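You operate a simulated robot arm through the tools that you are given. There is no shell and no other tool. Be economical: measure what you need, move in short steps, check, and stop when the job is done.

Carry out the task below with a simulated robot arm. There is one attempt and no reset: what you move stays moved.

## Task
Fit the roller that suits the coil on the spindle, open the felt box, set the orange knob to 1.
Fine: same wire size; it goes in the cup on the roller block, long lever open first and shut after.

The check looks at the end state, three seconds after you hand in, the way a careful person would. Anything else that was tipped, shoved, dropped, spilled or broken makes it a failure.

## Robot
A 6-joint arm with a two-finger gripper, on a carriage that runs on a rail from [0, -1144] to [0, 1196] (x, y) and turns from -2.182 to 3.613 rad about z. Base frame: it is fixed where the carriage stands at the start and does not move with it; the origin is on the floor, on the carriage's upright axis, x ahead of it, y to its left, z up; the surface under the hand at the start is at about z = 900. Units: mm, rad, N and s.
Its first joint turns from -2.897 to 2.897 rad. Places, roughly: cup on the roller block [700, 700, 900]; felt box lid [700, 100, 1000]; long lever [700, 300, 1000]; orange knob [300, 500, 800]; roller block knob [400, 500, 900]. Payload 5 kg.
The tool frame sits at the grasp point between the pads (the TCP): z along the fingers, y along the line on which they close. The tips reach 30 mm beyond it. The gripper opens to 176 mm. The gripper's body begins 153 mm behind the TCP.
Orientation is that of the tool frame in the base frame, as a unit quaternion [w, x, y, z]. With the fingers straight down and closing along the base's y, the tool's x points along the base's -x, its y along +y and its z along -z.

## Interface
- The arm moves only by the tool step_arm. Its argument "series" is a list of rows, each a list of 7 numbers: the opening, from 0 (shut) to 1 (fully open), then the shift along the tool's x, y, z in units of 400 mm (1.0 is 400 mm), then the turn, a rotation vector about the tool's x, y, z in units of 45 degrees (1.0 is 45 degrees). In form: [[claw, x, y, z, wx, wy, wz], ...]. A call has 1 to 8 rows; each row is the pose to reach, as a shift and turn from the pose commanded when the call began, along the tool's axes at that moment. A call with a number of a shift or a turn outside -1 to 1 is refused whole. A row lasts 0.2 s, in which the tool goes at most 50 mm and 0.15 rad; a call with a longer step from one row to the next is refused whole, and so is a gripper value outside its range. A pose out of reach is approached as far as the arm can. The call stops where the force on the tool passes 90 N (or 10 N more than at its start, if that is more) or the arm is blocked; 0.2 s more then pass. The fingers move at their own pace and stop on an object; they squeeze with about 23 N. The grip force told is the motor's: it shows also when the fingers shut on nothing. Time passes only in rows, and 0.2 s behind the last, so rows that repeat a pose let the fingers close. It gives the time, the measured TCP pose, the force on the tool (base axes), the opening and the grip force at its end, in the units of the frame above (readings bear some noise), with the torque about the TCP (base axes, N m) and any sound that the robot's microphone picked up.
- Cameras (640 x 400 px; columns grow to the right, rows downward): "scene" is now at [73.1, 209.2, 1652.2]; the picture's right is [-0.01, -1.00, 0.00], its down [-0.33, 0.00, -0.94] and it looks along [0.94, -0.01, -0.33] (base axes); focal length 214 px, centre (320, 200). "wrist" rides on the gripper at [67, -9, -183] in the tool frame; the picture's right is [0.14, 0.99, 0.00], its down [-0.92, 0.13, -0.36] and it looks along [-0.36, 0.05, 0.93] (tool axes); focal length 251 px, centre (320, 200). There is no depth. A picture from a camera that has moved, and an enlarged one, comes with that camera's place and axes in the base frame and with its lens.
- snapshot(camera): a new picture of that camera. No time passes.
- lift_body(by): slides the trunk up (or, below 0, down) by that many mm; the arm and the scene camera ride with it, the base frame stays. It gives what a move gives, with no picture.
- drive_base(legs): drives the robot by 1 to 6 legs, each [ahead, left, turn to the left] in mm, mm and rad, along the robot's own axes; the way and the turn of a leg run together, so that a leg with both is an arc; at most 1500 mm and 3.142 rad a leg. The arm and the cameras ride along, it lands a little off, and it stops where it bumps. It keeps to its track: a leg is cut to what the track allows. It gives what a move gives.
- head_to(pan, tilt): turns the head with the scene camera to pan (to the left, within 2.094 rad either way) and tilt (down, from -0.506 to 1.204), counted from straight ahead of the robot. It gives what a move gives.
- enlarge(camera, box): a new picture of the part [left, top, right, bottom] of that camera's present view, enlarged. No time passes.
- sign_off(): hands the job in; it is judged then, once.

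Go step by step. Nothing tells you exact positions but the pictures and the camera data: compare them with the known pose of the tool, close in by small moves and look again before you grip or let go. The budget is 120 turns and 98 pictures, counting those below and the enlarged ones. Unless the task says otherwise, let go and move clear before handing in, and close with one line.

The tools are called after "Request:" as name(argument=value, ...) on one line, values as JSON. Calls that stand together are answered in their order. step_arm: Moves the arm, as the interface text tells. Its arguments: {"type":"object","properties":{"series":{"type":"array","items":{"type":"array","items":{"type":"number"}}}},"required":["series"]} The other tools are called the same way: lift_body (by) slides the trunk up or down; drive_base (legs) drives the base; head_to (pan, tilt) turns the head that bears the scene camera; snapshot (camera) takes a picture; enlarge (camera, box) takes an enlarged picture of a part of a camera's view; sign_off () hands the job in.

At the start:

```text
t: 0.0
tool_pos: [480.8, 458.1, 1295.7]
tcp_rot: [0.0, 0.0, 1.0, 0.0]
wrist_force: [-0.6, -0.2, -0.1]
moment: [0.0, 0.04, 0.0]
width: 176.2
finger_force: 0.0
trunk travel left (down, up): [-175.0, 175.0]
robot x, y, heading: [2.8, -0.8, -0.002]
head pan, tilt: [1.187, 1.201]
```

scene: 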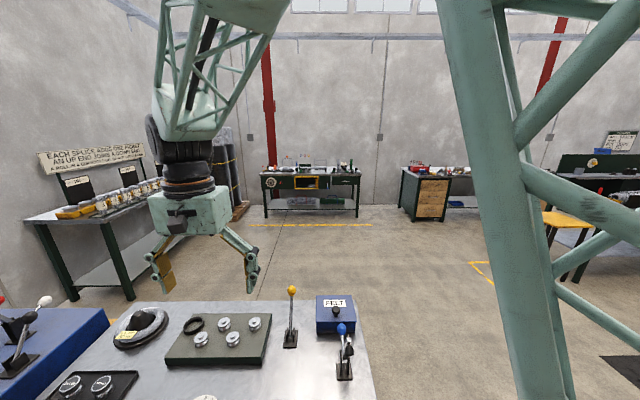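
wrist: 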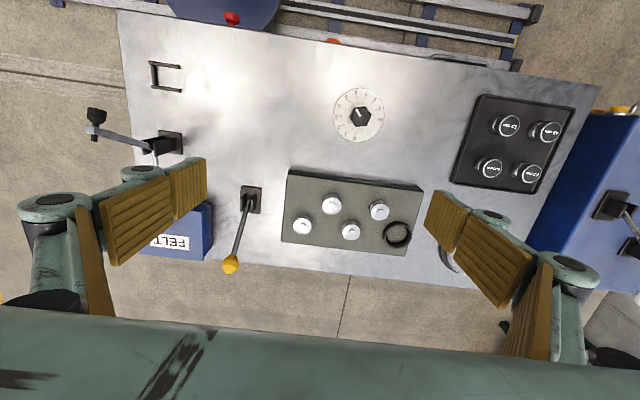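

I see a bench with a grey roller block (four small rollers and an empty cup ring), a tray of four labelled rollers, a dial, levers and the felt box. I'll take closer pictures first.

Request:
enlarge(camera="wrist", box=[430, 70, 630, 200])

Request:
enlarge(camera="wrist", box=[260, 70, 460, 280])

Request:
enlarge(camera="scene", box=[0, 270, 380, 400])

Request:
enlarge(camera="scene", box=[20, 140, 180, 240])

```text
3.08 times, centred on (530, 135) of wrist
camera zoom: at [414.6, 450.3, 1479.7], right [-0.14, 0.99, 0.0], down [0.92, 0.13, 0.36], along [0.36, 0.05, -0.93], focal length 774 px, centre (-326, 400)
```

zoom: 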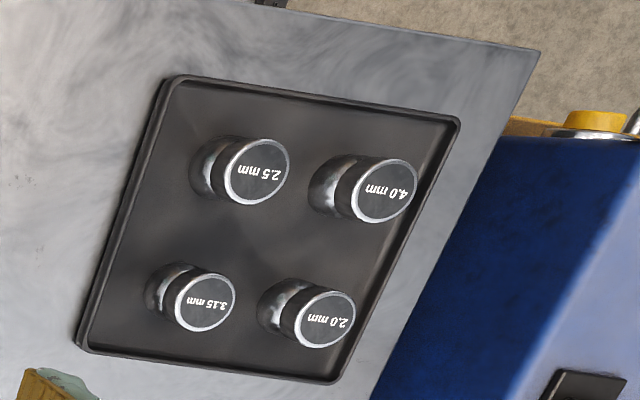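

```text
1.90 times, centred on (360, 175) of wrist
camera zoom: at [414.6, 450.3, 1479.7], right [-0.14, 0.99, 0.0], down [0.92, 0.13, 0.36], along [0.36, 0.05, -0.93], focal length 479 px, centre (244, 248)
```

zoom: 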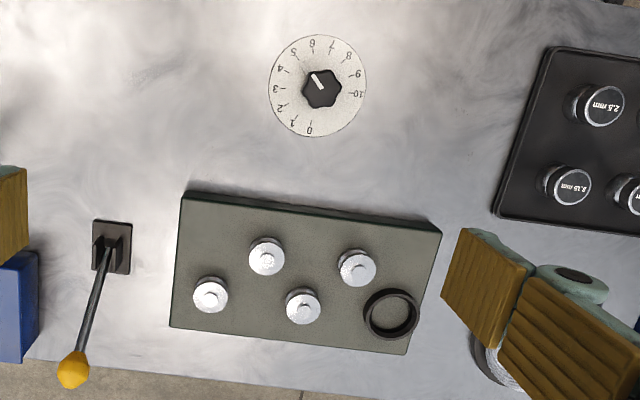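

```text
1.68 times, centred on (190, 335) of scene
camera zoom: at [73.1, 209.2, 1652.2], right [-0.01, -1.0, 0.0], down [-0.33, 0.0, -0.94], along [0.94, -0.01, -0.33], focal length 361 px, centre (539, -27)
```

zoom: 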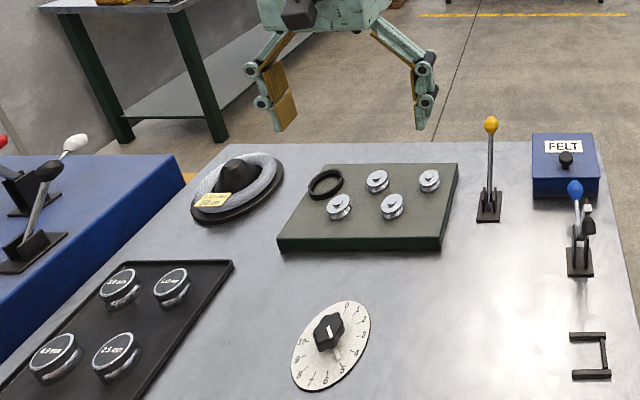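

```text
4.00 times, centred on (100, 190) of scene
camera zoom: at [73.1, 209.2, 1652.2], right [-0.01, -1.0, 0.0], down [-0.33, 0.0, -0.94], along [0.94, -0.01, -0.33], focal length 858 px, centre (1200, 240)
```

zoom: 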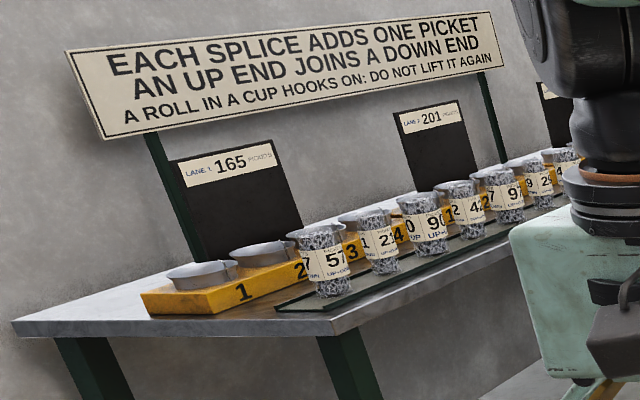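

I'll read the coil's tag and look at the front of the bench for the orange knob.

Request:
enlarge(camera="scene", box=[110, 300, 174, 350])

Request:
enlarge(camera="wrist", box=[160, 0, 540, 130])

Request:
enlarge(camera="scene", box=[270, 280, 370, 390])

Request:
head_to(pan=0.8, tilt=1.1)

Request:
snapshot(camera="scene")

```text
8.00 times, centred on (142, 325) of scene
camera zoom: at [73.1, 209.2, 1652.2], right [-0.01, -1.0, 0.0], down [-0.33, 0.0, -0.94], along [0.94, -0.01, -0.33], focal length 1716 px, centre (1744, -800)
```

zoom: 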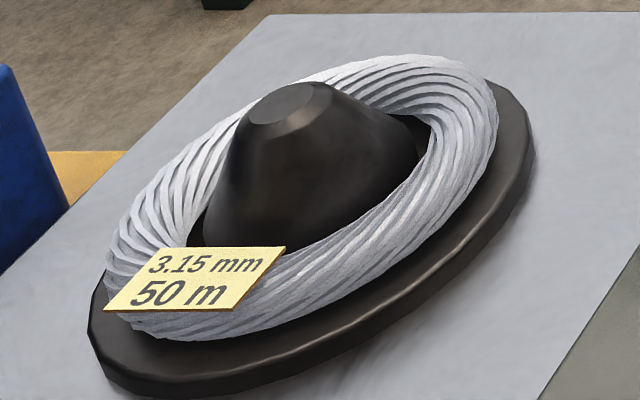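

```text
1.68 times, centred on (350, 65) of wrist
camera zoom: at [414.6, 450.3, 1479.7], right [-0.14, 0.99, 0.0], down [0.92, 0.13, 0.36], along [0.36, 0.05, -0.93], focal length 424 px, centre (270, 427)
```

zoom: 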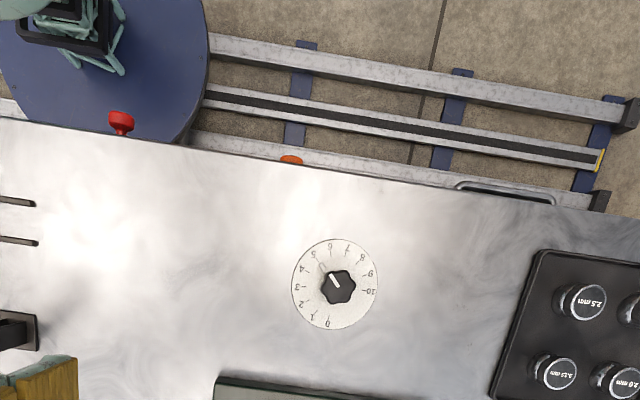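

```text
3.64 times, centred on (320, 335) of scene
camera zoom: at [73.1, 209.2, 1652.2], right [-0.01, -1.0, 0.0], down [-0.33, 0.0, -0.94], along [0.94, -0.01, -0.33], focal length 780 px, centre (320, -291)
```

zoom: 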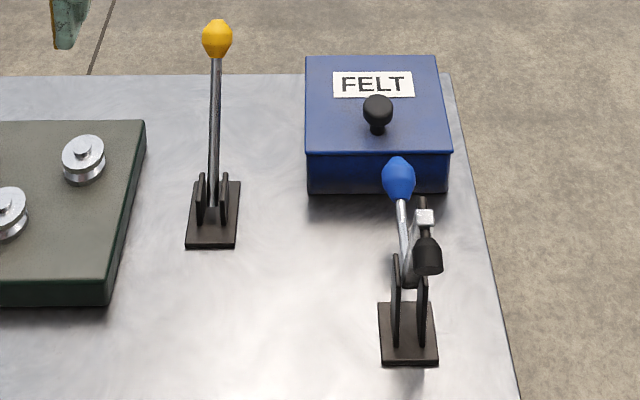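

```text
t: 0.9
tool_pos: [481.9, 457.9, 1295.6]
tcp_rot: [0.0, 0.0, 1.0, 0.0]
wrist_force: [1.2, 0.9, 0.0]
moment: [-0.01, 0.0, 0.01]
width: 176.0
finger_force: 0.1
trunk travel left (down, up): [-175.0, 175.0]
robot x, y, heading: [-0.7, 0.3, 0.002]
head pan, tilt: [0.799, 1.1]
```

```text
88 pictures are left
camera scene: at [73.1, 209.6, 1652.2], right [-0.01, -1.0, 0.0], down [-0.33, 0.0, -0.94], along [0.94, -0.01, -0.33], focal length 214 px, centre (320, 200)
```

scene: 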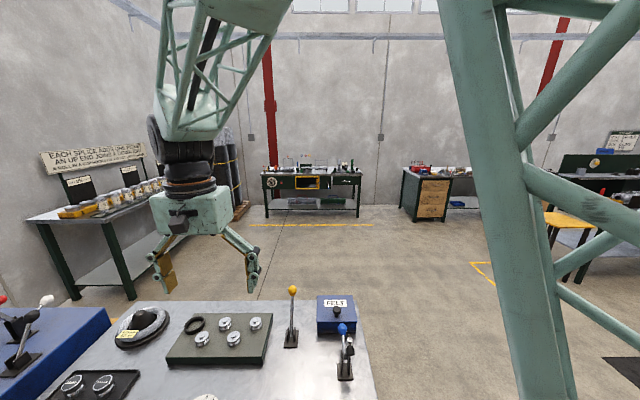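

The coil is 3.15 mm, so the 3.15 roller from the tray (about [497, 852, 930]) is the one to fit. The orange knob is on the bench's front face, so I'll move the wrist camera in front to look at it.

Request:
step_arm(series=[[1, 0.064, 0, 0.0925, 0, -0.0955, 0], [1, 0.128, 0, 0.185, 0, -0.191, 0], [1, 0.191, 0, 0.2775, 0, -0.2865, 0], [1, 0.255, 0, 0.37, 0, -0.382, 0], [1, 0.319, 0, 0.4625, 0, -0.4775, 0], [1, 0.3825, 0, 0.555, 0, -0.573, 0], [1, 0.446, 0, 0.6475, 0, -0.6685, 0], [1, 0.51, 0, 0.74, 0, -0.764, 0]])

Request:
snapshot(camera="wrist")

Request:
snapshot(camera="scene")

```text
t: 2.2
tool_pos: [416.6, 388.5, 1085.9]
tcp_rot: [0.198, 0.077, 0.977, -0.026]
wrist_force: [-0.8, -6.7, 3.2]
moment: [1.06, 0.06, 0.45]
width: 176.0
finger_force: 0.0
trunk travel left (down, up): [-175.0, 175.0]
robot x, y, heading: [0.2, 0.1, -0.001]
head pan, tilt: [0.799, 1.1]
stopped in row 6: the arm was blocked; the commanded pose is now the measured one
```

```text
87 pictures are left
camera wrist: at [284.4, 405.1, 1229.0], right [0.03, 1.0, -0.07], down [0.72, 0.03, 0.69], along [0.69, -0.08, -0.72], focal length 251 px, centre (320, 200)
```

wrist: 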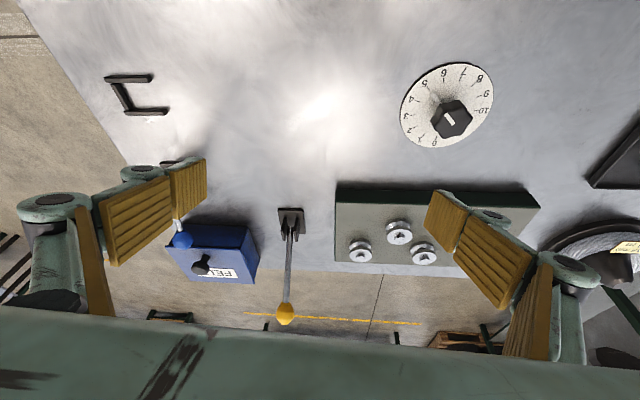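

```text
86 pictures are left
camera scene: at [71.6, 213.2, 1660.6], right [0.1, -0.99, 0.0], down [-0.25, -0.02, -0.97], along [0.96, 0.1, -0.25], focal length 214 px, centre (320, 200)
```

scene: 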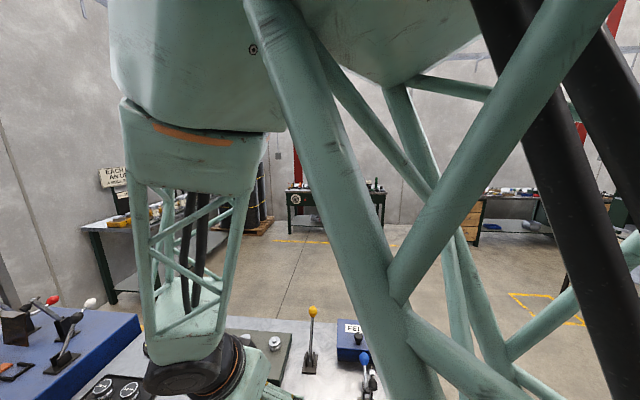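

The arm blocked: the elbow seems to have leaned on the head as I folded in too close. I'll back off up and outward, and then use the rail to give it room.

Request:
step_arm(series=[[1, -0.06, 0, -0.075, 0, 0.07, 0], [1, -0.125, 0, -0.15, 0, 0.14, 0], [1, -0.19, 0, -0.225, 0, 0.21, 0], [1, -0.25, 0, -0.3, 0, 0.28, 0]])

Request:
snapshot(camera="scene")

```text
t: 3.2
tool_pos: [458.5, 392.6, 1235.5]
tcp_rot: [0.09, 0.076, 0.993, -0.017]
wrist_force: [-0.5, 0.4, -0.6]
moment: [-0.1, 0.08, -0.03]
width: 176.0
finger_force: 0.1
trunk travel left (down, up): [-175.0, 175.0]
robot x, y, heading: [1.2, -1.3, -0.004]
head pan, tilt: [0.799, 1.1]
```

```text
85 pictures are left
camera scene: at [72.3, 195.8, 1667.9], right [-0.15, -0.99, 0.0], down [-0.16, 0.02, -0.99], along [0.98, -0.15, -0.16], focal length 214 px, centre (320, 200)
```

scene: 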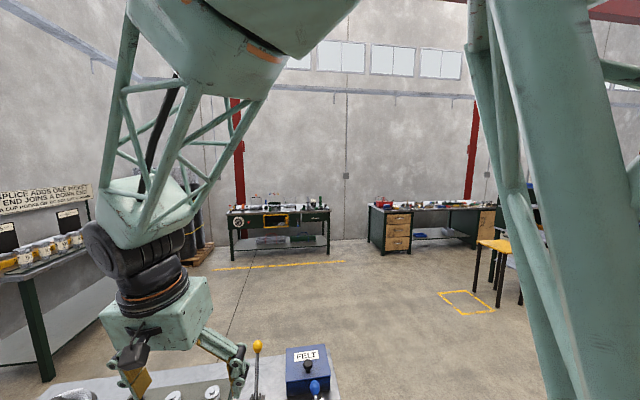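

The scene camera rides with the arm's shoulder, so that's no harm. I'll drive right along the rail so the knob lies farther from the axis.

Request:
drive_base(legs=[[0, -300, 0]])

Request:
step_arm(series=[[1, 0.03, 0.1, 0.0, 0, 0, 0], [1, 0.06, 0.2, 0.0, 0, 0, 0], [1, 0.09, 0.3, 0.0, 0, 0, 0], [1, 0.12, 0.4, 0, 0, 0, 0], [1, 0.15, 0.5, 0, 0, 0, 0], [1, 0.18, 0.6, 0, 0, 0, 0], [1, 0.21, 0.7, 0, 0, 0, 0], [1, 0.24, 0.8, 0, 0, 0, 0]])

```text
t: 5.3
tool_pos: [456.2, 94.5, 1236.3]
tcp_rot: [0.091, 0.074, 0.993, -0.016]
wrist_force: [0.4, -0.4, 0.4]
moment: [-0.02, 0.02, 0.04]
width: 175.6
finger_force: 0.1
trunk travel left (down, up): [-175.0, 175.0]
robot x, y, heading: [0.1, -301.3, 0.008]
head pan, tilt: [0.799, 1.1]
```

```text
t: 7.1
tool_pos: [410.8, 423.7, 1214.3]
tcp_rot: [0.091, 0.074, 0.993, -0.017]
wrist_force: [0.0, -0.3, 0.4]
moment: [0.05, -0.08, -0.01]
width: 175.9
finger_force: 0.1
trunk travel left (down, up): [-175.0, 175.0]
robot x, y, heading: [0.1, -299.3, 0.002]
head pan, tilt: [0.799, 1.1]
```

Moving the hand down in front of the bench edge, tilted to look at the front face.

Request:
step_arm(series=[[1, 0.0755, 0.008, 0.0763, 0, -0.0955, -0.032], [1, 0.151, 0.016, 0.1527, 0, -0.191, -0.064], [1, 0.2265, 0.0235, 0.229, 0, -0.2865, -0.096], [1, 0.302, 0.031, 0.305, 0, -0.382, -0.128], [1, 0.3775, 0.039, 0.382, 0, -0.4775, -0.16], [1, 0.453, 0.047, 0.458, 0, -0.573, -0.192]])

Request:
snapshot(camera="wrist")

Request:
snapshot(camera="scene")

```text
t: 8.5
tool_pos: [271.6, 459.6, 999.3]
tcp_rot: [0.308, -0.006, 0.951, -0.039]
wrist_force: [-0.1, -0.2, -0.1]
moment: [0.07, 0.1, 0.03]
width: 175.9
finger_force: 0.1
trunk travel left (down, up): [-175.0, 175.0]
robot x, y, heading: [-2.5, -301.1, 0.009]
head pan, tilt: [0.799, 1.1]
```

```text
84 pictures are left
camera wrist: at [109.8, 462.0, 1108.9], right [-0.1, 0.98, -0.16], down [0.54, 0.19, 0.82], along [0.84, 0.0, -0.55], focal length 251 px, centre (320, 200)
```

wrist: 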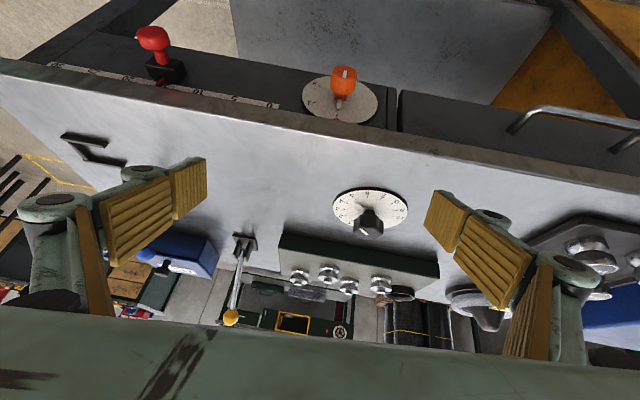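

```text
83 pictures are left
camera scene: at [23.3, -46.0, 1589.3], right [0.72, -0.69, 0.0], down [-0.62, -0.64, -0.45], along [0.31, 0.33, -0.89], focal length 214 px, centre (320, 200)
```

scene: 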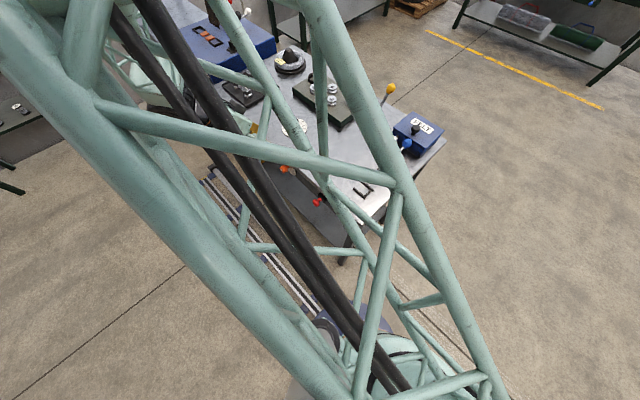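

The orange knob sits on a dial on the front face, beside a red slider. I'll read its scale.

Request:
enlarge(camera="wrist", box=[295, 55, 391, 131])

Request:
enlarge(camera="wrist", box=[100, 20, 300, 120])

```text
5.26 times, centred on (343, 93) of wrist
camera zoom: at [109.8, 462.0, 1108.9], right [-0.1, 0.98, -0.16], down [0.54, 0.19, 0.82], along [0.84, 0.0, -0.55], focal length 1323 px, centre (199, 763)
```

zoom: 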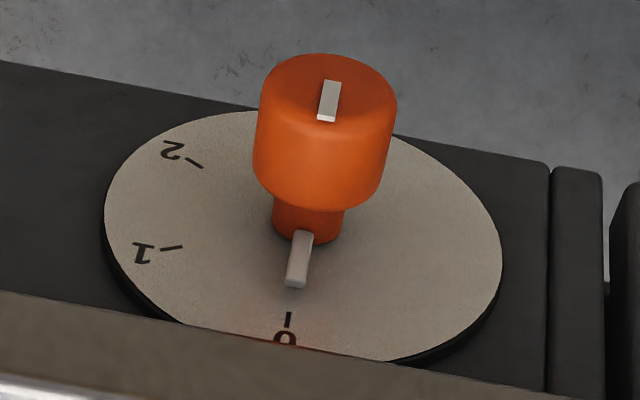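

```text
3.20 times, centred on (200, 70) of wrist
camera zoom: at [109.8, 462.0, 1108.9], right [-0.1, 0.98, -0.16], down [0.54, 0.19, 0.82], along [0.84, 0.0, -0.55], focal length 805 px, centre (704, 616)
```

zoom: 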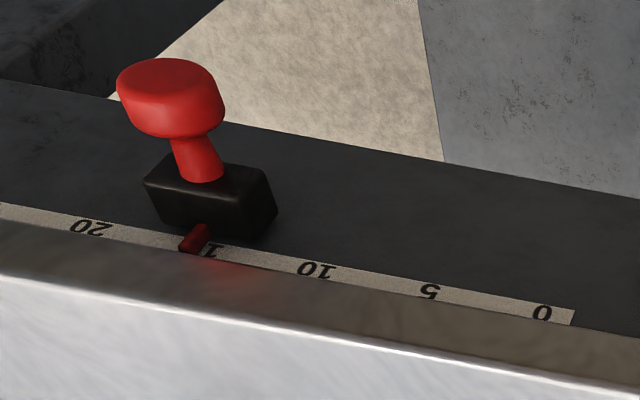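

The knob reads 0 and 1 is about 60° clockwise seen from the front. I'll bring the hand level in front of the bench to face the knob along its axis.

Request:
step_arm(series=[[0.6, 0.048, 0.003, 0.016, -0.008, -0.16, 0.011], [0.6, 0.097, 0.006, 0.032, -0.016, -0.321, 0.022], [0.6, 0.145, 0.0085, 0.048, -0.0245, -0.4815, 0.0335], [0.6, 0.193, 0.011, 0.063, -0.033, -0.642, 0.045], [0.6, 0.242, 0.014, 0.079, -0.041, -0.8025, 0.056], [0.6, 0.29, 0.017, 0.095, -0.049, -0.963, 0.067]])

Request:
snapshot(camera="wrist")

```text
t: 9.9
tool_pos: [199.7, 460.6, 900.8]
tcp_rot: [0.638, -0.002, 0.77, -0.007]
wrist_force: [-1.0, -0.3, 0.6]
moment: [-0.02, 0.25, 0.04]
width: 105.6
finger_force: 0.0
trunk travel left (down, up): [-175.0, 175.0]
robot x, y, heading: [-1.2, -297.9, 0.003]
head pan, tilt: [0.799, 1.1]
```

```text
80 pictures are left
camera wrist: at [7.7, 453.5, 869.3], right [-0.02, 0.99, -0.15], down [-0.18, 0.14, 0.97], along [0.98, 0.05, 0.18], focal length 251 px, centre (320, 200)
```

wrist: 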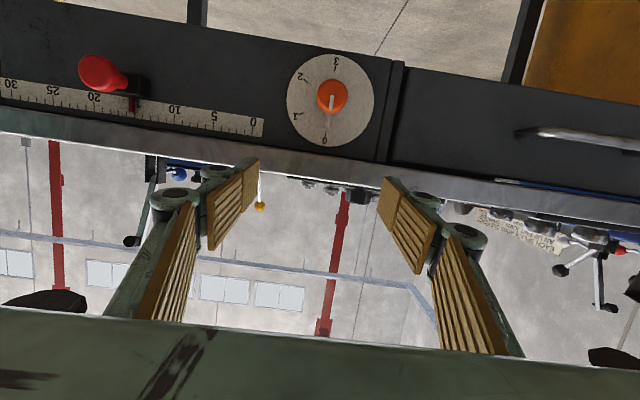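

The dial runs 0–3 at 60° steps; by triangulation the knob's axis is at y≈464, z≈807, its front at x≈280. I'll line up at a stand-off and pre-turn the hand 30° counter to the turn.

Request:
step_arm(series=[[0.45, 0.072, 0.004, 0.039, 0, -0.08, 0], [0.45, 0.144, 0.008, 0.079, 0, -0.16, 0], [0.45, 0.216, 0.0127, 0.118, 0, -0.238, 0]])

Request:
step_arm(series=[[0.45, 0, 0, 0, 0, 0, -0.167], [0.45, 0, 0, 0, 0, 0, -0.333], [0.45, 0, 0, 0, 0, 0, -0.5], [0.45, 0, 0, 0, 0, 0, -0.667], [0.45, 0, 0, 0, 0, 0, -0.667]])

Request:
snapshot(camera="wrist")

```text
t: 10.7
tool_pos: [230.3, 464.0, 807.9]
tcp_rot: [0.707, -0.002, 0.707, -0.008]
wrist_force: [0.8, 1.1, 2.2]
moment: [0.0, 0.27, 0.02]
width: 79.2
finger_force: 0.0
trunk travel left (down, up): [-175.0, 175.0]
robot x, y, heading: [-2.6, -299.8, 0.001]
head pan, tilt: [0.799, 1.1]
```

```text
t: 11.9
tool_pos: [230.0, 464.2, 806.4]
tcp_rot: [0.681, -0.185, 0.682, -0.192]
wrist_force: [0.0, -0.1, -0.1]
moment: [-0.02, 0.0, 0.02]
width: 79.2
finger_force: 0.0
trunk travel left (down, up): [-175.0, 175.0]
robot x, y, heading: [0.3, -300.2, 0.009]
head pan, tilt: [0.799, 1.1]
```

```text
79 pictures are left
camera wrist: at [45.9, 424.1, 754.1], right [0.01, 0.78, -0.63], down [-0.36, 0.59, 0.73], along [0.93, 0.22, 0.28], focal length 251 px, centre (320, 200)
```

wrist: 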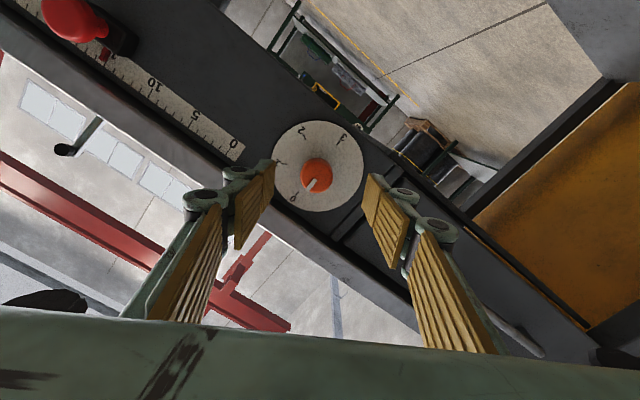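

Aligned with the knob within a few mm. Advancing and closing on it.

Request:
step_arm(series=[[0.4, 0, -0.004, 0.06, 0, 0, 0], [0.4, 0, -0.006, 0.117, 0, 0, 0], [0.4, 0, -0.006, 0.117, 0, 0, 0]])

Request:
snapshot(camera="wrist")

```text
t: 12.7
tool_pos: [276.7, 461.0, 807.6]
tcp_rot: [0.681, -0.185, 0.682, -0.191]
wrist_force: [0.4, -0.4, 0.1]
moment: [-0.01, -0.02, -0.01]
width: 70.5
finger_force: 0.1
trunk travel left (down, up): [-175.0, 175.0]
robot x, y, heading: [1.8, -303.7, 0.005]
head pan, tilt: [0.799, 1.1]
```

```text
78 pictures are left
camera wrist: at [93.9, 420.9, 754.8], right [0.01, 0.78, -0.63], down [-0.36, 0.59, 0.73], along [0.93, 0.22, 0.28], focal length 251 px, centre (320, 200)
```

wrist: 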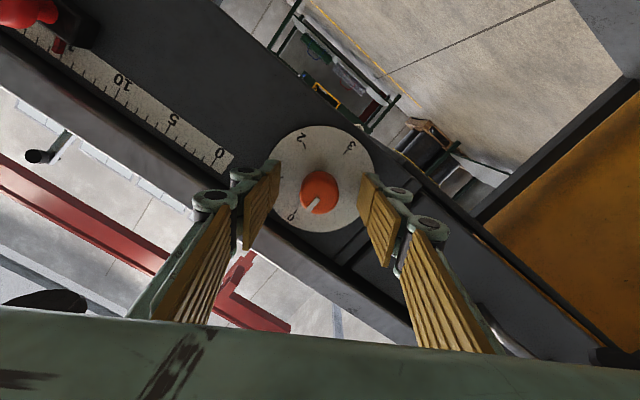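

TCP is right on the knob's front centre. Slightly deeper, then close.

Request:
step_arm(series=[[0.4, 0, 0, 0.012, 0, 0, 0], [0.0, 0, 0, 0.012, 0, 0, 0], [0.0, 0, 0, 0.012, 0, 0, 0], [0.0, 0, 0, 0.012, 0, 0, 0], [0.0, 0, 0, 0.012, 0, 0, 0]])

```text
t: 13.9
tool_pos: [280.0, 460.5, 807.8]
tcp_rot: [0.681, -0.185, 0.682, -0.191]
wrist_force: [-1.4, -1.6, 0.8]
moment: [-0.03, -0.08, -0.09]
width: 30.5
finger_force: 45.4
trunk travel left (down, up): [-175.0, 175.0]
robot x, y, heading: [-3.8, -299.8, 0.007]
head pan, tilt: [0.799, 1.1]
```

Gripped on about 30 mm. Turning 60° clockwise.

Request:
step_arm(series=[[0, 0, 0, 0, 0, 0, 0.17], [0, 0, 0, 0, 0, 0, 0.34], [0, 0, 0, 0, 0, 0, 0.51], [0, 0, 0, 0, 0, 0, 0.68], [0, 0, 0, 0, 0, 0, 0.85], [0, 0, 0, 0, 0, 0, 1.0], [0, 0, 0, 0, 0, 0, 1.0]])

Request:
step_arm(series=[[0, 0, 0, 0, 0, 0, 0.167], [0, 0, 0, 0, 0, 0, 0.333], [0, 0, 0, 0, 0, 0, 0.333]])

Request:
enlarge(camera="wrist", box=[220, 100, 420, 260])

```text
t: 15.1
tool_pos: [281.4, 462.0, 807.9]
tcp_rot: [0.708, 0.035, 0.705, 0.007]
wrist_force: [-10.5, -31.2, 16.8]
moment: [0.03, -1.28, -0.78]
width: 30.4
finger_force: 45.4
out of reach, approached as far as the arm can: row 5
trunk travel left (down, up): [-175.0, 175.0]
robot x, y, heading: [1.7, -299.2, 0.004]
head pan, tilt: [0.799, 1.1]
stopped in row 5: the force on the tool passed its limit at 109 N (the readings are from after the stop); the commanded pose is now the measured one
```

```text
t: 15.4
tool_pos: [281.6, 462.2, 804.6]
tcp_rot: [0.708, 0.048, 0.705, 0.006]
wrist_force: [-12.2, -35.5, 16.7]
moment: [0.23, -0.8, -0.35]
width: 30.7
finger_force: 44.8
out of reach, approached as far as the arm can: row 1
trunk travel left (down, up): [-175.0, 175.0]
robot x, y, heading: [-2.1, -305.0, 0.005]
head pan, tilt: [0.799, 1.1]
stopped in row 1: the force on the tool passed its limit at 105 N (the readings are from after the stop); the commanded pose is now the measured one
```

```text
2.50 times, centred on (320, 180) of wrist
camera zoom: at [99.4, 470.2, 735.8], right [0.06, 1.0, -0.06], down [-0.36, 0.08, 0.93], along [0.93, -0.03, 0.36], focal length 629 px, centre (320, 250)
```

zoom: 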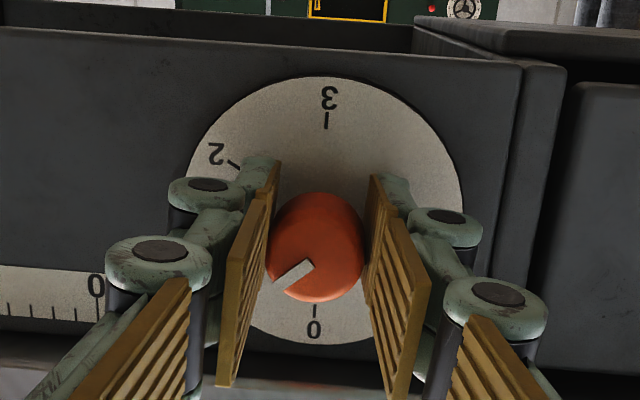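

The wrist reached its limit after about 33°. I'll let go, turn the hand back, and regrip for the rest.

Request:
step_arm(series=[[0.4, 0, 0, 0, 0, 0, 0], [0.4, 0, 0, 0, 0, 0, 0], [0.4, 0, 0, 0, 0, 0, -0.17], [0.4, 0, 0, 0, 0, 0, -0.34], [0.4, 0, 0, 0, 0, 0, -0.51], [0.4, 0, 0, 0, 0, 0, -0.68], [0.4, 0, 0, 0, 0, 0, -0.85], [0.4, 0, 0, 0, 0, 0, -1.0]])

Request:
enlarge(camera="wrist", box=[220, 100, 420, 260])

```text
t: 17.2
tool_pos: [282.3, 466.6, 801.6]
tcp_rot: [0.656, -0.227, 0.669, -0.265]
wrist_force: [0.7, -0.9, -0.3]
moment: [0.02, 0.04, -0.01]
width: 70.8
finger_force: 0.0
trunk travel left (down, up): [-175.0, 175.0]
robot x, y, heading: [-0.6, -303.1, 0.0]
head pan, tilt: [0.799, 1.1]
```

```text
2.50 times, centred on (320, 180) of wrist
camera zoom: at [96.9, 427.2, 756.3], right [0.04, 0.66, -0.75], down [-0.32, 0.72, 0.62], along [0.95, 0.22, 0.24], focal length 629 px, centre (320, 250)
```

zoom: 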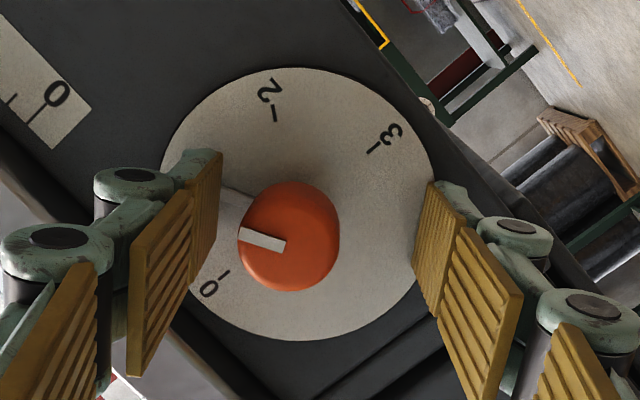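

The pointer already looks near 1. I'll back off for a clear reading.

Request:
step_arm(series=[[0.4, 0, 0, -0.1, 0, 0, 0], [0.4, 0, 0, -0.2, 0, 0, 0.1], [0.4, 0, 0, -0.2, 0, 0, 0.25]])

Request:
enlarge(camera="wrist", box=[250, 100, 390, 230])

```text
t: 18.0
tool_pos: [201.7, 471.4, 801.1]
tcp_rot: [0.679, -0.161, 0.689, -0.197]
wrist_force: [-2.4, 0.2, 0.0]
moment: [-0.02, 0.0, 0.04]
width: 70.4
finger_force: 0.1
trunk travel left (down, up): [-175.0, 175.0]
robot x, y, heading: [-2.1, -304.7, 0.001]
head pan, tilt: [0.799, 1.1]
```

```text
3.08 times, centred on (320, 165) of wrist
camera zoom: at [16.4, 441.3, 747.3], right [0.04, 0.8, -0.6], down [-0.33, 0.58, 0.74], along [0.94, 0.17, 0.29], focal length 774 px, centre (320, 308)
```

zoom: 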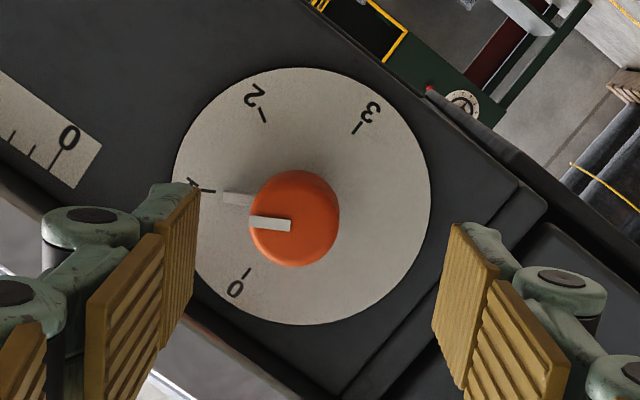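

The pointer sits on 1. Now withdraw, unwind the hand and raise it back above the bench.

Request:
step_arm(series=[[0.4, 0, 0, -0.02, 0, 0, 0.16], [0.4, 0, 0, -0.02, 0, 0, 0.32], [0.4, 0, 0, -0.02, 0, 0, 0.48], [0.4, 0, 0, -0.02, 0, 0, 0.65]])

Request:
step_arm(series=[[0.4, -0.1, 0, 0.0, 0, 0.15, 0], [0.4, -0.2, 0, 0.0, 0, 0.3, 0], [0.4, -0.3, 0, 0.0, 0, 0.45, 0], [0.4, -0.4, 0, 0.0, 0, 0.6, 0], [0.4, -0.5, 0, 0.02, 0, 0.75, 0], [0.4, -0.6, 0, 0.06, 0, 0.9, 0], [0.4, -0.7, 0, 0.12, 0, 1.0, 0]])

Request:
snapshot(camera="wrist")

```text
t: 19.0
tool_pos: [194.3, 470.8, 800.4]
tcp_rot: [0.706, 0.02, 0.707, -0.019]
wrist_force: [-0.3, -0.4, -0.3]
moment: [-0.01, 0.04, -0.03]
width: 70.5
finger_force: 0.0
trunk travel left (down, up): [-175.0, 175.0]
robot x, y, heading: [-4.1, -301.4, 0.001]
head pan, tilt: [0.799, 1.1]
```

```text
t: 20.6
tool_pos: [245.4, 466.7, 1080.0]
tcp_rot: [0.383, 0.025, 0.923, -0.015]
wrist_force: [-1.2, -1.1, 1.3]
moment: [0.24, -0.02, 0.21]
width: 70.2
finger_force: 0.1
trunk travel left (down, up): [-175.0, 175.0]
robot x, y, heading: [-2.8, -304.6, -0.0]
head pan, tilt: [0.799, 1.1]
```

```text
74 pictures are left
camera wrist: at [68.9, 469.6, 1162.5], right [-0.04, 0.99, -0.11], down [0.4, 0.11, 0.91], along [0.91, 0.0, -0.41], focal length 251 px, centre (320, 200)
```

wrist: 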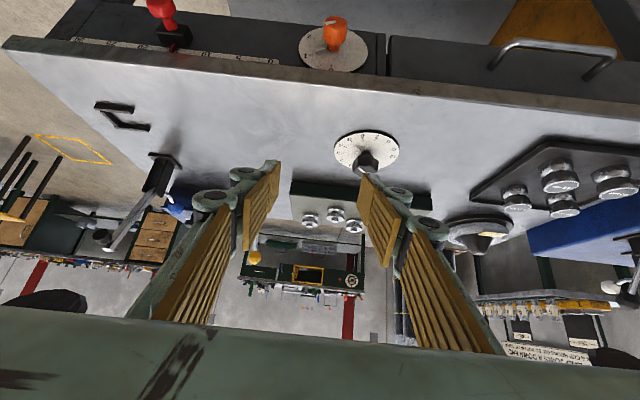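

Now to the lever side. I'll drive back to the middle and lift the hand over the bench for a close look at the long lever and felt box.

Request:
drive_base(legs=[[0, 250, 0]])

Request:
step_arm(series=[[0.4, -0.05, -0.1, -0.05, 0, 0.12, 0], [0.4, -0.1, -0.2, -0.1, 0, 0.24, 0], [0.4, -0.15, -0.3, -0.15, 0, 0.36, 0], [0.4, -0.2, -0.4, -0.2, 0, 0.48, 0], [0.4, -0.25, -0.5, -0.25, 0, 0.6, 0], [0.4, -0.31, -0.6, -0.25, 0, 0.72, 0], [0.4, -0.37, -0.7, -0.25, 0, 0.84, 0], [0.4, -0.43, -0.8, -0.25, 0, 0.96, 0]])

```text
t: 22.5
tool_pos: [247.1, 716.2, 1079.1]
tcp_rot: [0.382, 0.025, 0.924, -0.014]
wrist_force: [-0.7, -0.1, -0.3]
moment: [0.02, 0.02, 0.01]
width: 70.4
finger_force: 0.0
trunk travel left (down, up): [-175.0, 175.0]
robot x, y, heading: [-0.8, -55.1, 0.003]
head pan, tilt: [0.799, 1.1]
```

```text
t: 23.2
tool_pos: [242.1, 602.6, 1016.8]
tcp_rot: [0.28, 0.002, 0.955, -0.102]
wrist_force: [-2.7, 1.8, -0.9]
moment: [-0.33, -0.42, -0.09]
width: 70.4
finger_force: 0.1
trunk travel left (down, up): [-175.0, 175.0]
robot x, y, heading: [1.9, -57.8, -0.005]
head pan, tilt: [0.799, 1.1]
stopped in row 3: the arm was blocked; the commanded pose is now the measured one
```

Blocked again; I'll look before doing anything else.

Request:
snapshot(camera="wrist")

Request:
snapshot(camera="scene")

```text
73 pictures are left
camera wrist: at [87.1, 627.4, 1132.8], right [-0.06, 0.96, -0.27], down [0.59, 0.25, 0.77], along [0.8, -0.11, -0.58], focal length 251 px, centre (320, 200)
```

wrist: 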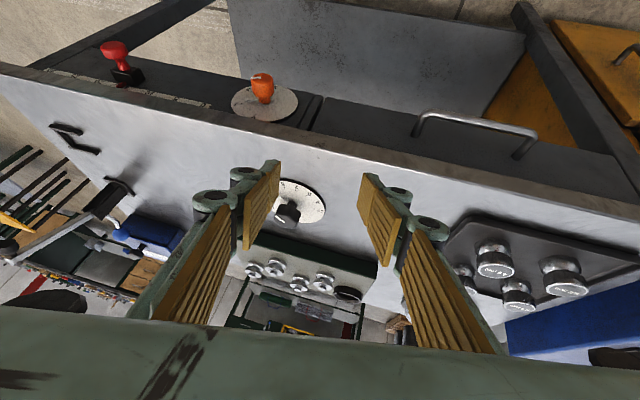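

```text
72 pictures are left
camera scene: at [45.9, 207.3, 1616.6], right [0.59, -0.81, 0.0], down [-0.53, -0.39, -0.75], along [0.6, 0.44, -0.66], focal length 214 px, centre (320, 200)
```

scene: 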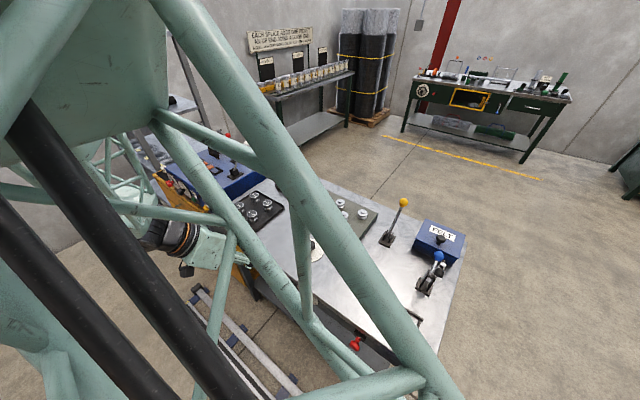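

The wrist hit a joint limit with nothing touched. I'll go outward and up while turning the tool down.

Request:
step_arm(series=[[0.4, -0.106, 0.02, -0.0355, -0.044, 0.1205, 0], [0.4, -0.213, 0.04, -0.071, -0.088, 0.241, 0], [0.4, -0.319, 0.06, -0.1065, -0.132, 0.3615, 0], [0.4, -0.425, 0.08, -0.142, -0.176, 0.482, 0], [0.4, -0.532, 0.1, -0.1775, -0.22, 0.6025, 0], [0.4, -0.638, 0.12, -0.213, -0.264, 0.723, 0]])

```text
t: 24.6
tool_pos: [414.7, 678.9, 1221.4]
tcp_rot: [-0.001, 0.002, 1.0, 0.002]
wrist_force: [-2.9, -3.3, -3.1]
moment: [0.48, -0.38, 0.05]
width: 70.3
finger_force: 0.1
trunk travel left (down, up): [-175.0, 175.0]
robot x, y, heading: [-0.3, -54.7, -0.002]
head pan, tilt: [0.799, 1.1]
```

Request:
step_arm(series=[[0.4, -0.04, -0.109, -0.01, 0, 0, 0], [0.4, -0.08, -0.218, -0.02, 0, 0, 0], [0.4, -0.12, -0.327, -0.03, 0, 0, 0], [0.4, -0.16, -0.436, -0.04, 0, 0, 0], [0.4, -0.2, -0.545, -0.05, 0, 0, 0], [0.4, -0.24, -0.654, -0.06, 0, 0, 0], [0.4, -0.28, -0.763, -0.07, 0, 0, 0], [0.4, -0.31, -0.87, -0.075, 0, 0, 0]])

Request:
snapshot(camera="wrist")

Request:
snapshot(camera="scene")

```text
t: 26.4
tool_pos: [539.9, 328.9, 1247.8]
tcp_rot: [0.0, 0.001, 1.0, 0.003]
wrist_force: [0.3, 0.5, -0.5]
moment: [-0.08, 0.08, -0.03]
width: 70.4
finger_force: 0.0
trunk travel left (down, up): [-175.0, 175.0]
robot x, y, heading: [2.1, -57.7, -0.004]
head pan, tilt: [0.799, 1.1]
```

```text
71 pictures are left
camera wrist: at [473.7, 320.4, 1431.2], right [-0.13, 0.99, 0.01], down [0.92, 0.12, 0.36], along [0.36, 0.05, -0.93], focal length 251 px, centre (320, 200)
```

wrist: 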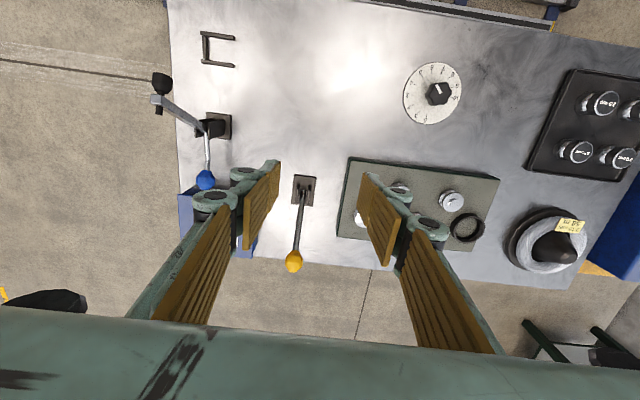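

```text
70 pictures are left
camera scene: at [63.2, 140.6, 1618.2], right [-0.18, -0.98, 0.0], down [-0.64, 0.12, -0.76], along [0.74, -0.14, -0.65], focal length 214 px, centre (320, 200)
```

scene: 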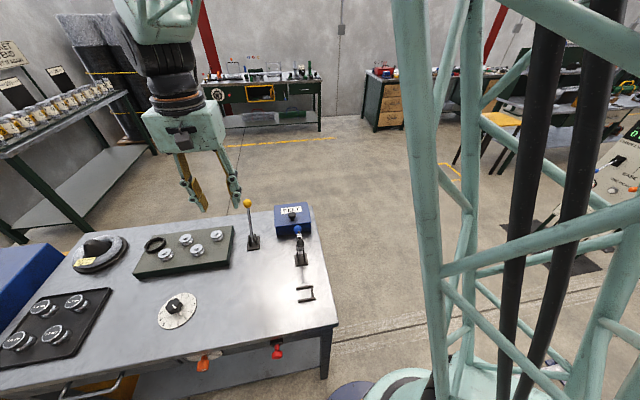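

Request:
enlarge(camera="scene", box=[220, 190, 330, 310])

Request:
enlarge(camera="wrist", box=[140, 60, 330, 280])

Request:
enlarge(camera="scene", box=[120, 220, 250, 290])

```text
3.33 times, centred on (275, 250) of scene
camera zoom: at [63.2, 140.6, 1618.2], right [-0.18, -0.98, 0.0], down [-0.64, 0.12, -0.76], along [0.74, -0.14, -0.65], focal length 715 px, centre (470, 33)
```

zoom: 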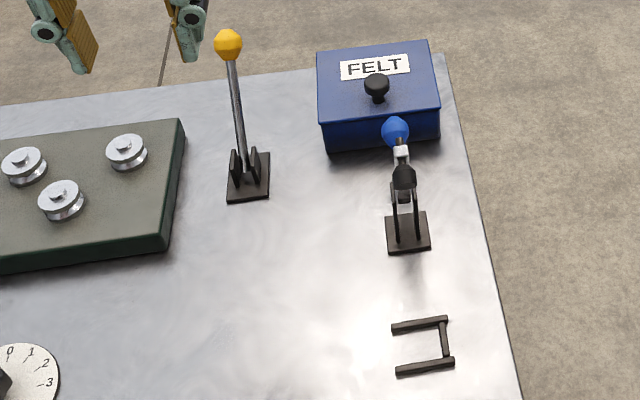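

```text
1.82 times, centred on (235, 170) of wrist
camera zoom: at [473.7, 320.4, 1431.2], right [-0.13, 0.99, 0.01], down [0.92, 0.12, 0.36], along [0.36, 0.05, -0.93], focal length 457 px, centre (474, 254)
```

zoom: 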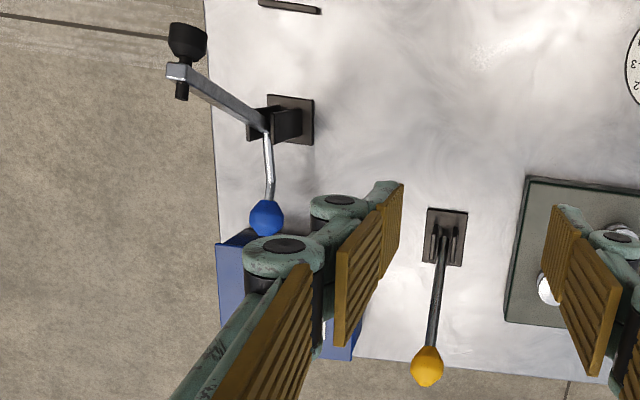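

```text
4.92 times, centred on (185, 255) of scene
camera zoom: at [63.2, 140.6, 1618.2], right [-0.18, -0.98, 0.0], down [-0.64, 0.12, -0.76], along [0.74, -0.14, -0.65], focal length 1056 px, centre (985, -71)
```

zoom: 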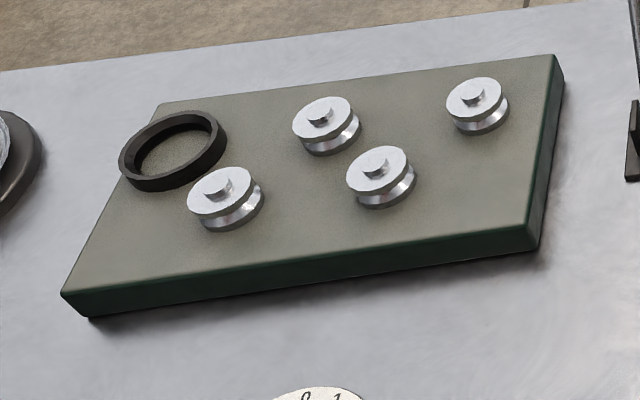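

The long lever (yellow ball at about [745, 310, 1047], pivot near [650, 310, 925]) leans away from me. I'll grip its ball between fingers closing along y, so the grip can pivot as I swing it.

Request:
step_arm(series=[[0.45, -0.0855, -0.008, 0.0575, 0, 0, 0], [0.45, -0.171, -0.016, 0.115, 0, 0, 0], [0.45, -0.256, -0.024, 0.1725, 0, 0, 0], [0.45, -0.342, -0.032, 0.23, 0, 0, 0], [0.45, -0.427, -0.04, 0.2875, 0, 0, 0], [0.45, -0.5125, -0.0475, 0.345, 0, 0, 0], [0.45, -0.5125, -0.0475, 0.345, 0, 0, 0]])

Request:
snapshot(camera="wrist")

Request:
snapshot(camera="scene")

```text
t: 28.0
tool_pos: [746.3, 310.7, 1107.1]
tcp_rot: [0.0, 0.003, 1.0, 0.003]
wrist_force: [1.5, 0.6, -0.7]
moment: [-0.02, 0.21, -0.02]
width: 79.2
finger_force: 0.1
trunk travel left (down, up): [-175.0, 175.0]
robot x, y, heading: [-0.7, -53.5, -0.0]
head pan, tilt: [0.799, 1.1]
```

```text
66 pictures are left
camera wrist: at [680.4, 302.8, 1291.3], right [-0.13, 0.99, 0.01], down [0.92, 0.12, 0.36], along [0.36, 0.05, -0.93], focal length 251 px, centre (320, 200)
```

wrist: 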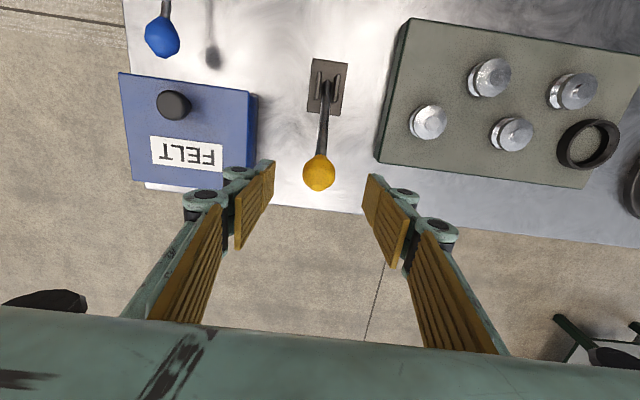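

```text
65 pictures are left
camera scene: at [25.2, 201.0, 1589.3], right [0.72, -0.7, 0.0], down [-0.62, -0.64, -0.45], along [0.32, 0.33, -0.89], focal length 214 px, centre (320, 200)
```

scene: 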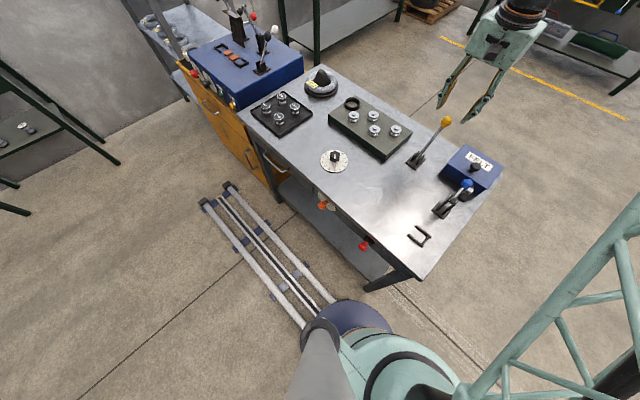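

Ball is centred between the fingers. Lower and grip.

Request:
step_arm(series=[[0.45, 0, 0.002, 0.08, 0, 0, 0], [0.45, 0, 0.003, 0.15, 0, 0, 0], [0, 0, 0.003, 0.15, 0, 0, 0], [0, 0, 0.003, 0.15, 0, 0, 0], [0, 0, 0.003, 0.15, 0, 0, 0], [0, 0, 0.003, 0.15, 0, 0, 0]])

```text
t: 29.4
tool_pos: [744.0, 310.9, 1050.0]
tcp_rot: [0.0, 0.003, 1.0, 0.004]
wrist_force: [-3.7, -2.4, 8.5]
moment: [-0.03, 0.12, 0.0]
width: 30.6
finger_force: 44.8
trunk travel left (down, up): [-175.0, 175.0]
robot x, y, heading: [2.1, -55.2, -0.0]
head pan, tilt: [0.799, 1.1]
```

Gripped the ball. Swing the lever toward me along its arc, first to upright.

Request:
step_arm(series=[[0, 0.035, 0, -0.023, 0, 0, 0], [0, 0.07, 0, -0.0425, 0, 0, 0], [0, 0.112, 0, -0.058, 0, 0, 0], [0, 0.154, 0, -0.07, 0, 0, 0], [0, 0.195, 0, -0.076, 0, 0, 0], [0, 0.235, 0, -0.0785, 0, 0, 0]])

Request:
snapshot(camera="wrist")

```text
t: 30.8
tool_pos: [648.8, 311.2, 1078.0]
tcp_rot: [-0.002, 0.003, 1.0, 0.003]
wrist_force: [3.3, -7.8, -15.7]
moment: [-0.23, -0.27, 0.05]
width: 31.0
finger_force: 45.4
trunk travel left (down, up): [-175.0, 175.0]
robot x, y, heading: [-1.7, -58.1, -0.001]
head pan, tilt: [0.799, 1.1]
```

```text
64 pictures are left
camera wrist: at [584.1, 302.2, 1261.4], right [-0.13, 0.99, 0.01], down [0.92, 0.12, 0.36], along [0.36, 0.05, -0.93], focal length 251 px, centre (320, 200)
```

wrist: 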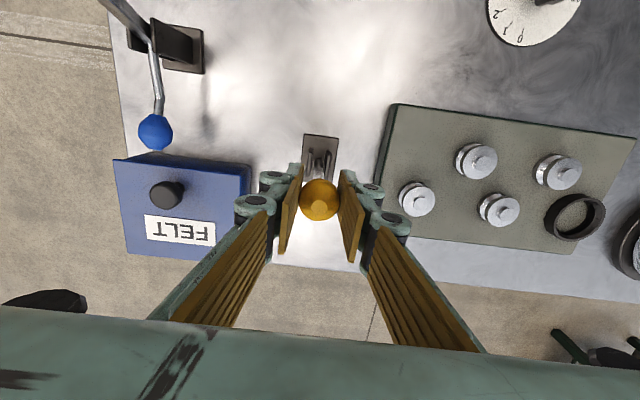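

It swings freely. Continue to the other side.

Request:
step_arm(series=[[0, 0.04, 0, 0.005, 0, 0, 0], [0, 0.08, 0, 0.012, 0, 0, 0], [0, 0.122, 0, 0.024, 0, 0, 0], [0, 0.165, 0, 0.04, 0, 0, 0], [0, 0.2, 0, 0.06, 0, 0, 0], [0, 0.235, 0, 0.082, 0, 0, 0]])

Request:
snapshot(camera="wrist")

Request:
snapshot(camera="scene")

```text
t: 32.2
tool_pos: [556.8, 311.0, 1046.2]
tcp_rot: [-0.001, 0.004, 1.0, 0.003]
wrist_force: [32.5, -38.2, 0.8]
moment: [-0.53, -2.78, 0.03]
width: 29.7
finger_force: 42.4
trunk travel left (down, up): [-175.0, 175.0]
robot x, y, heading: [-3.1, -55.7, -0.004]
head pan, tilt: [0.799, 1.1]
```

```text
63 pictures are left
camera wrist: at [489.7, 301.9, 1230.2], right [-0.13, 0.99, 0.01], down [0.92, 0.12, 0.36], along [0.36, 0.06, -0.93], focal length 251 px, centre (320, 200)
```

wrist: 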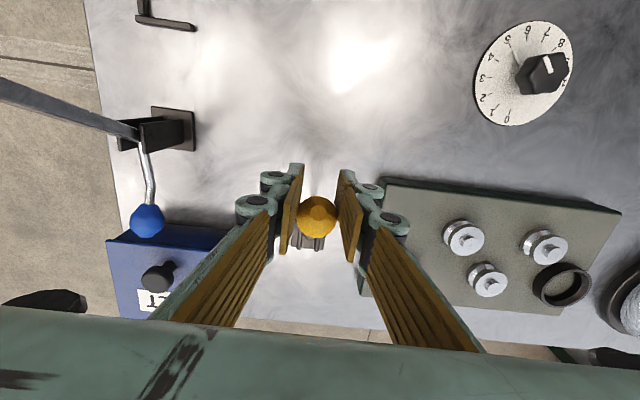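

```text
62 pictures are left
camera scene: at [24.8, 198.9, 1589.8], right [0.72, -0.7, 0.0], down [-0.62, -0.64, -0.45], along [0.32, 0.33, -0.89], focal length 214 px, centre (320, 200)
```

scene: 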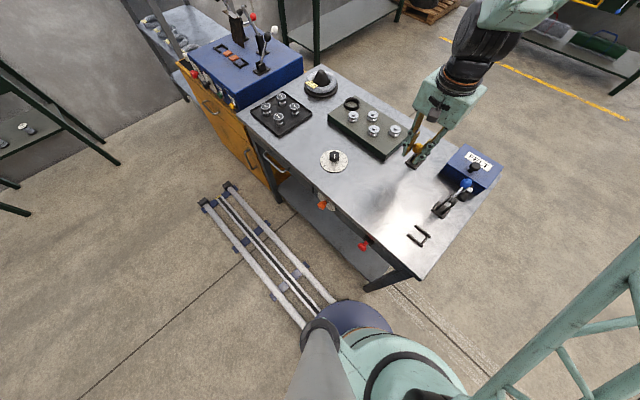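

The lever has reached its far stop (force rising). I'll relax, release, rise and look at the rollers and the lever.

Request:
step_arm(series=[[0, -0.01, 0, 0.0, 0, 0, 0], [0.3, -0.01, 0, 0.0, 0, 0, 0], [0.3, -0.01, 0, 0, 0, 0, 0], [0.35, -0.01, 0, -0.1, 0, 0, 0], [0.35, 0.08, 0, -0.2, 0, 0, 0], [0.35, 0.15, 0, -0.29, 0, 0, 0]])

Request:
snapshot(camera="wrist")

Request:
enlarge(camera="scene", box=[310, 80, 510, 230])

```text
refused: row 5 steps farther than a row can; nothing moved
```

```text
61 pictures are left
camera wrist: at [489.7, 301.9, 1230.2], right [-0.13, 0.99, 0.01], down [0.92, 0.12, 0.36], along [0.36, 0.06, -0.93], focal length 251 px, centre (320, 200)
```

wrist: 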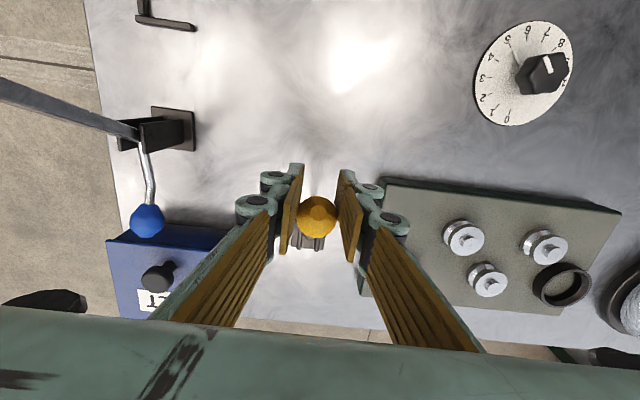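

```text
2.67 times, centred on (410, 155) of scene
camera zoom: at [24.8, 198.9, 1589.8], right [0.72, -0.7, 0.0], down [-0.62, -0.64, -0.45], along [0.32, 0.33, -0.89], focal length 572 px, centre (80, 320)
```

zoom: 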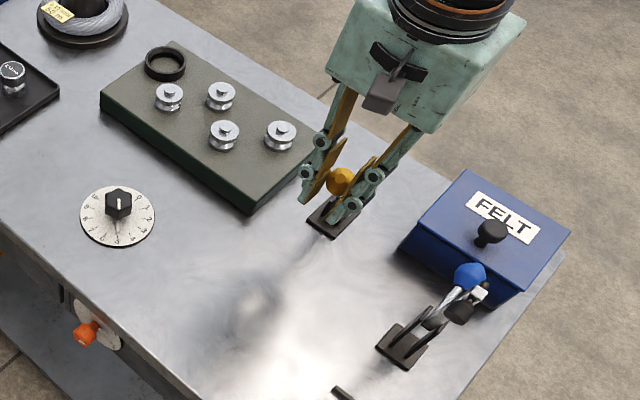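

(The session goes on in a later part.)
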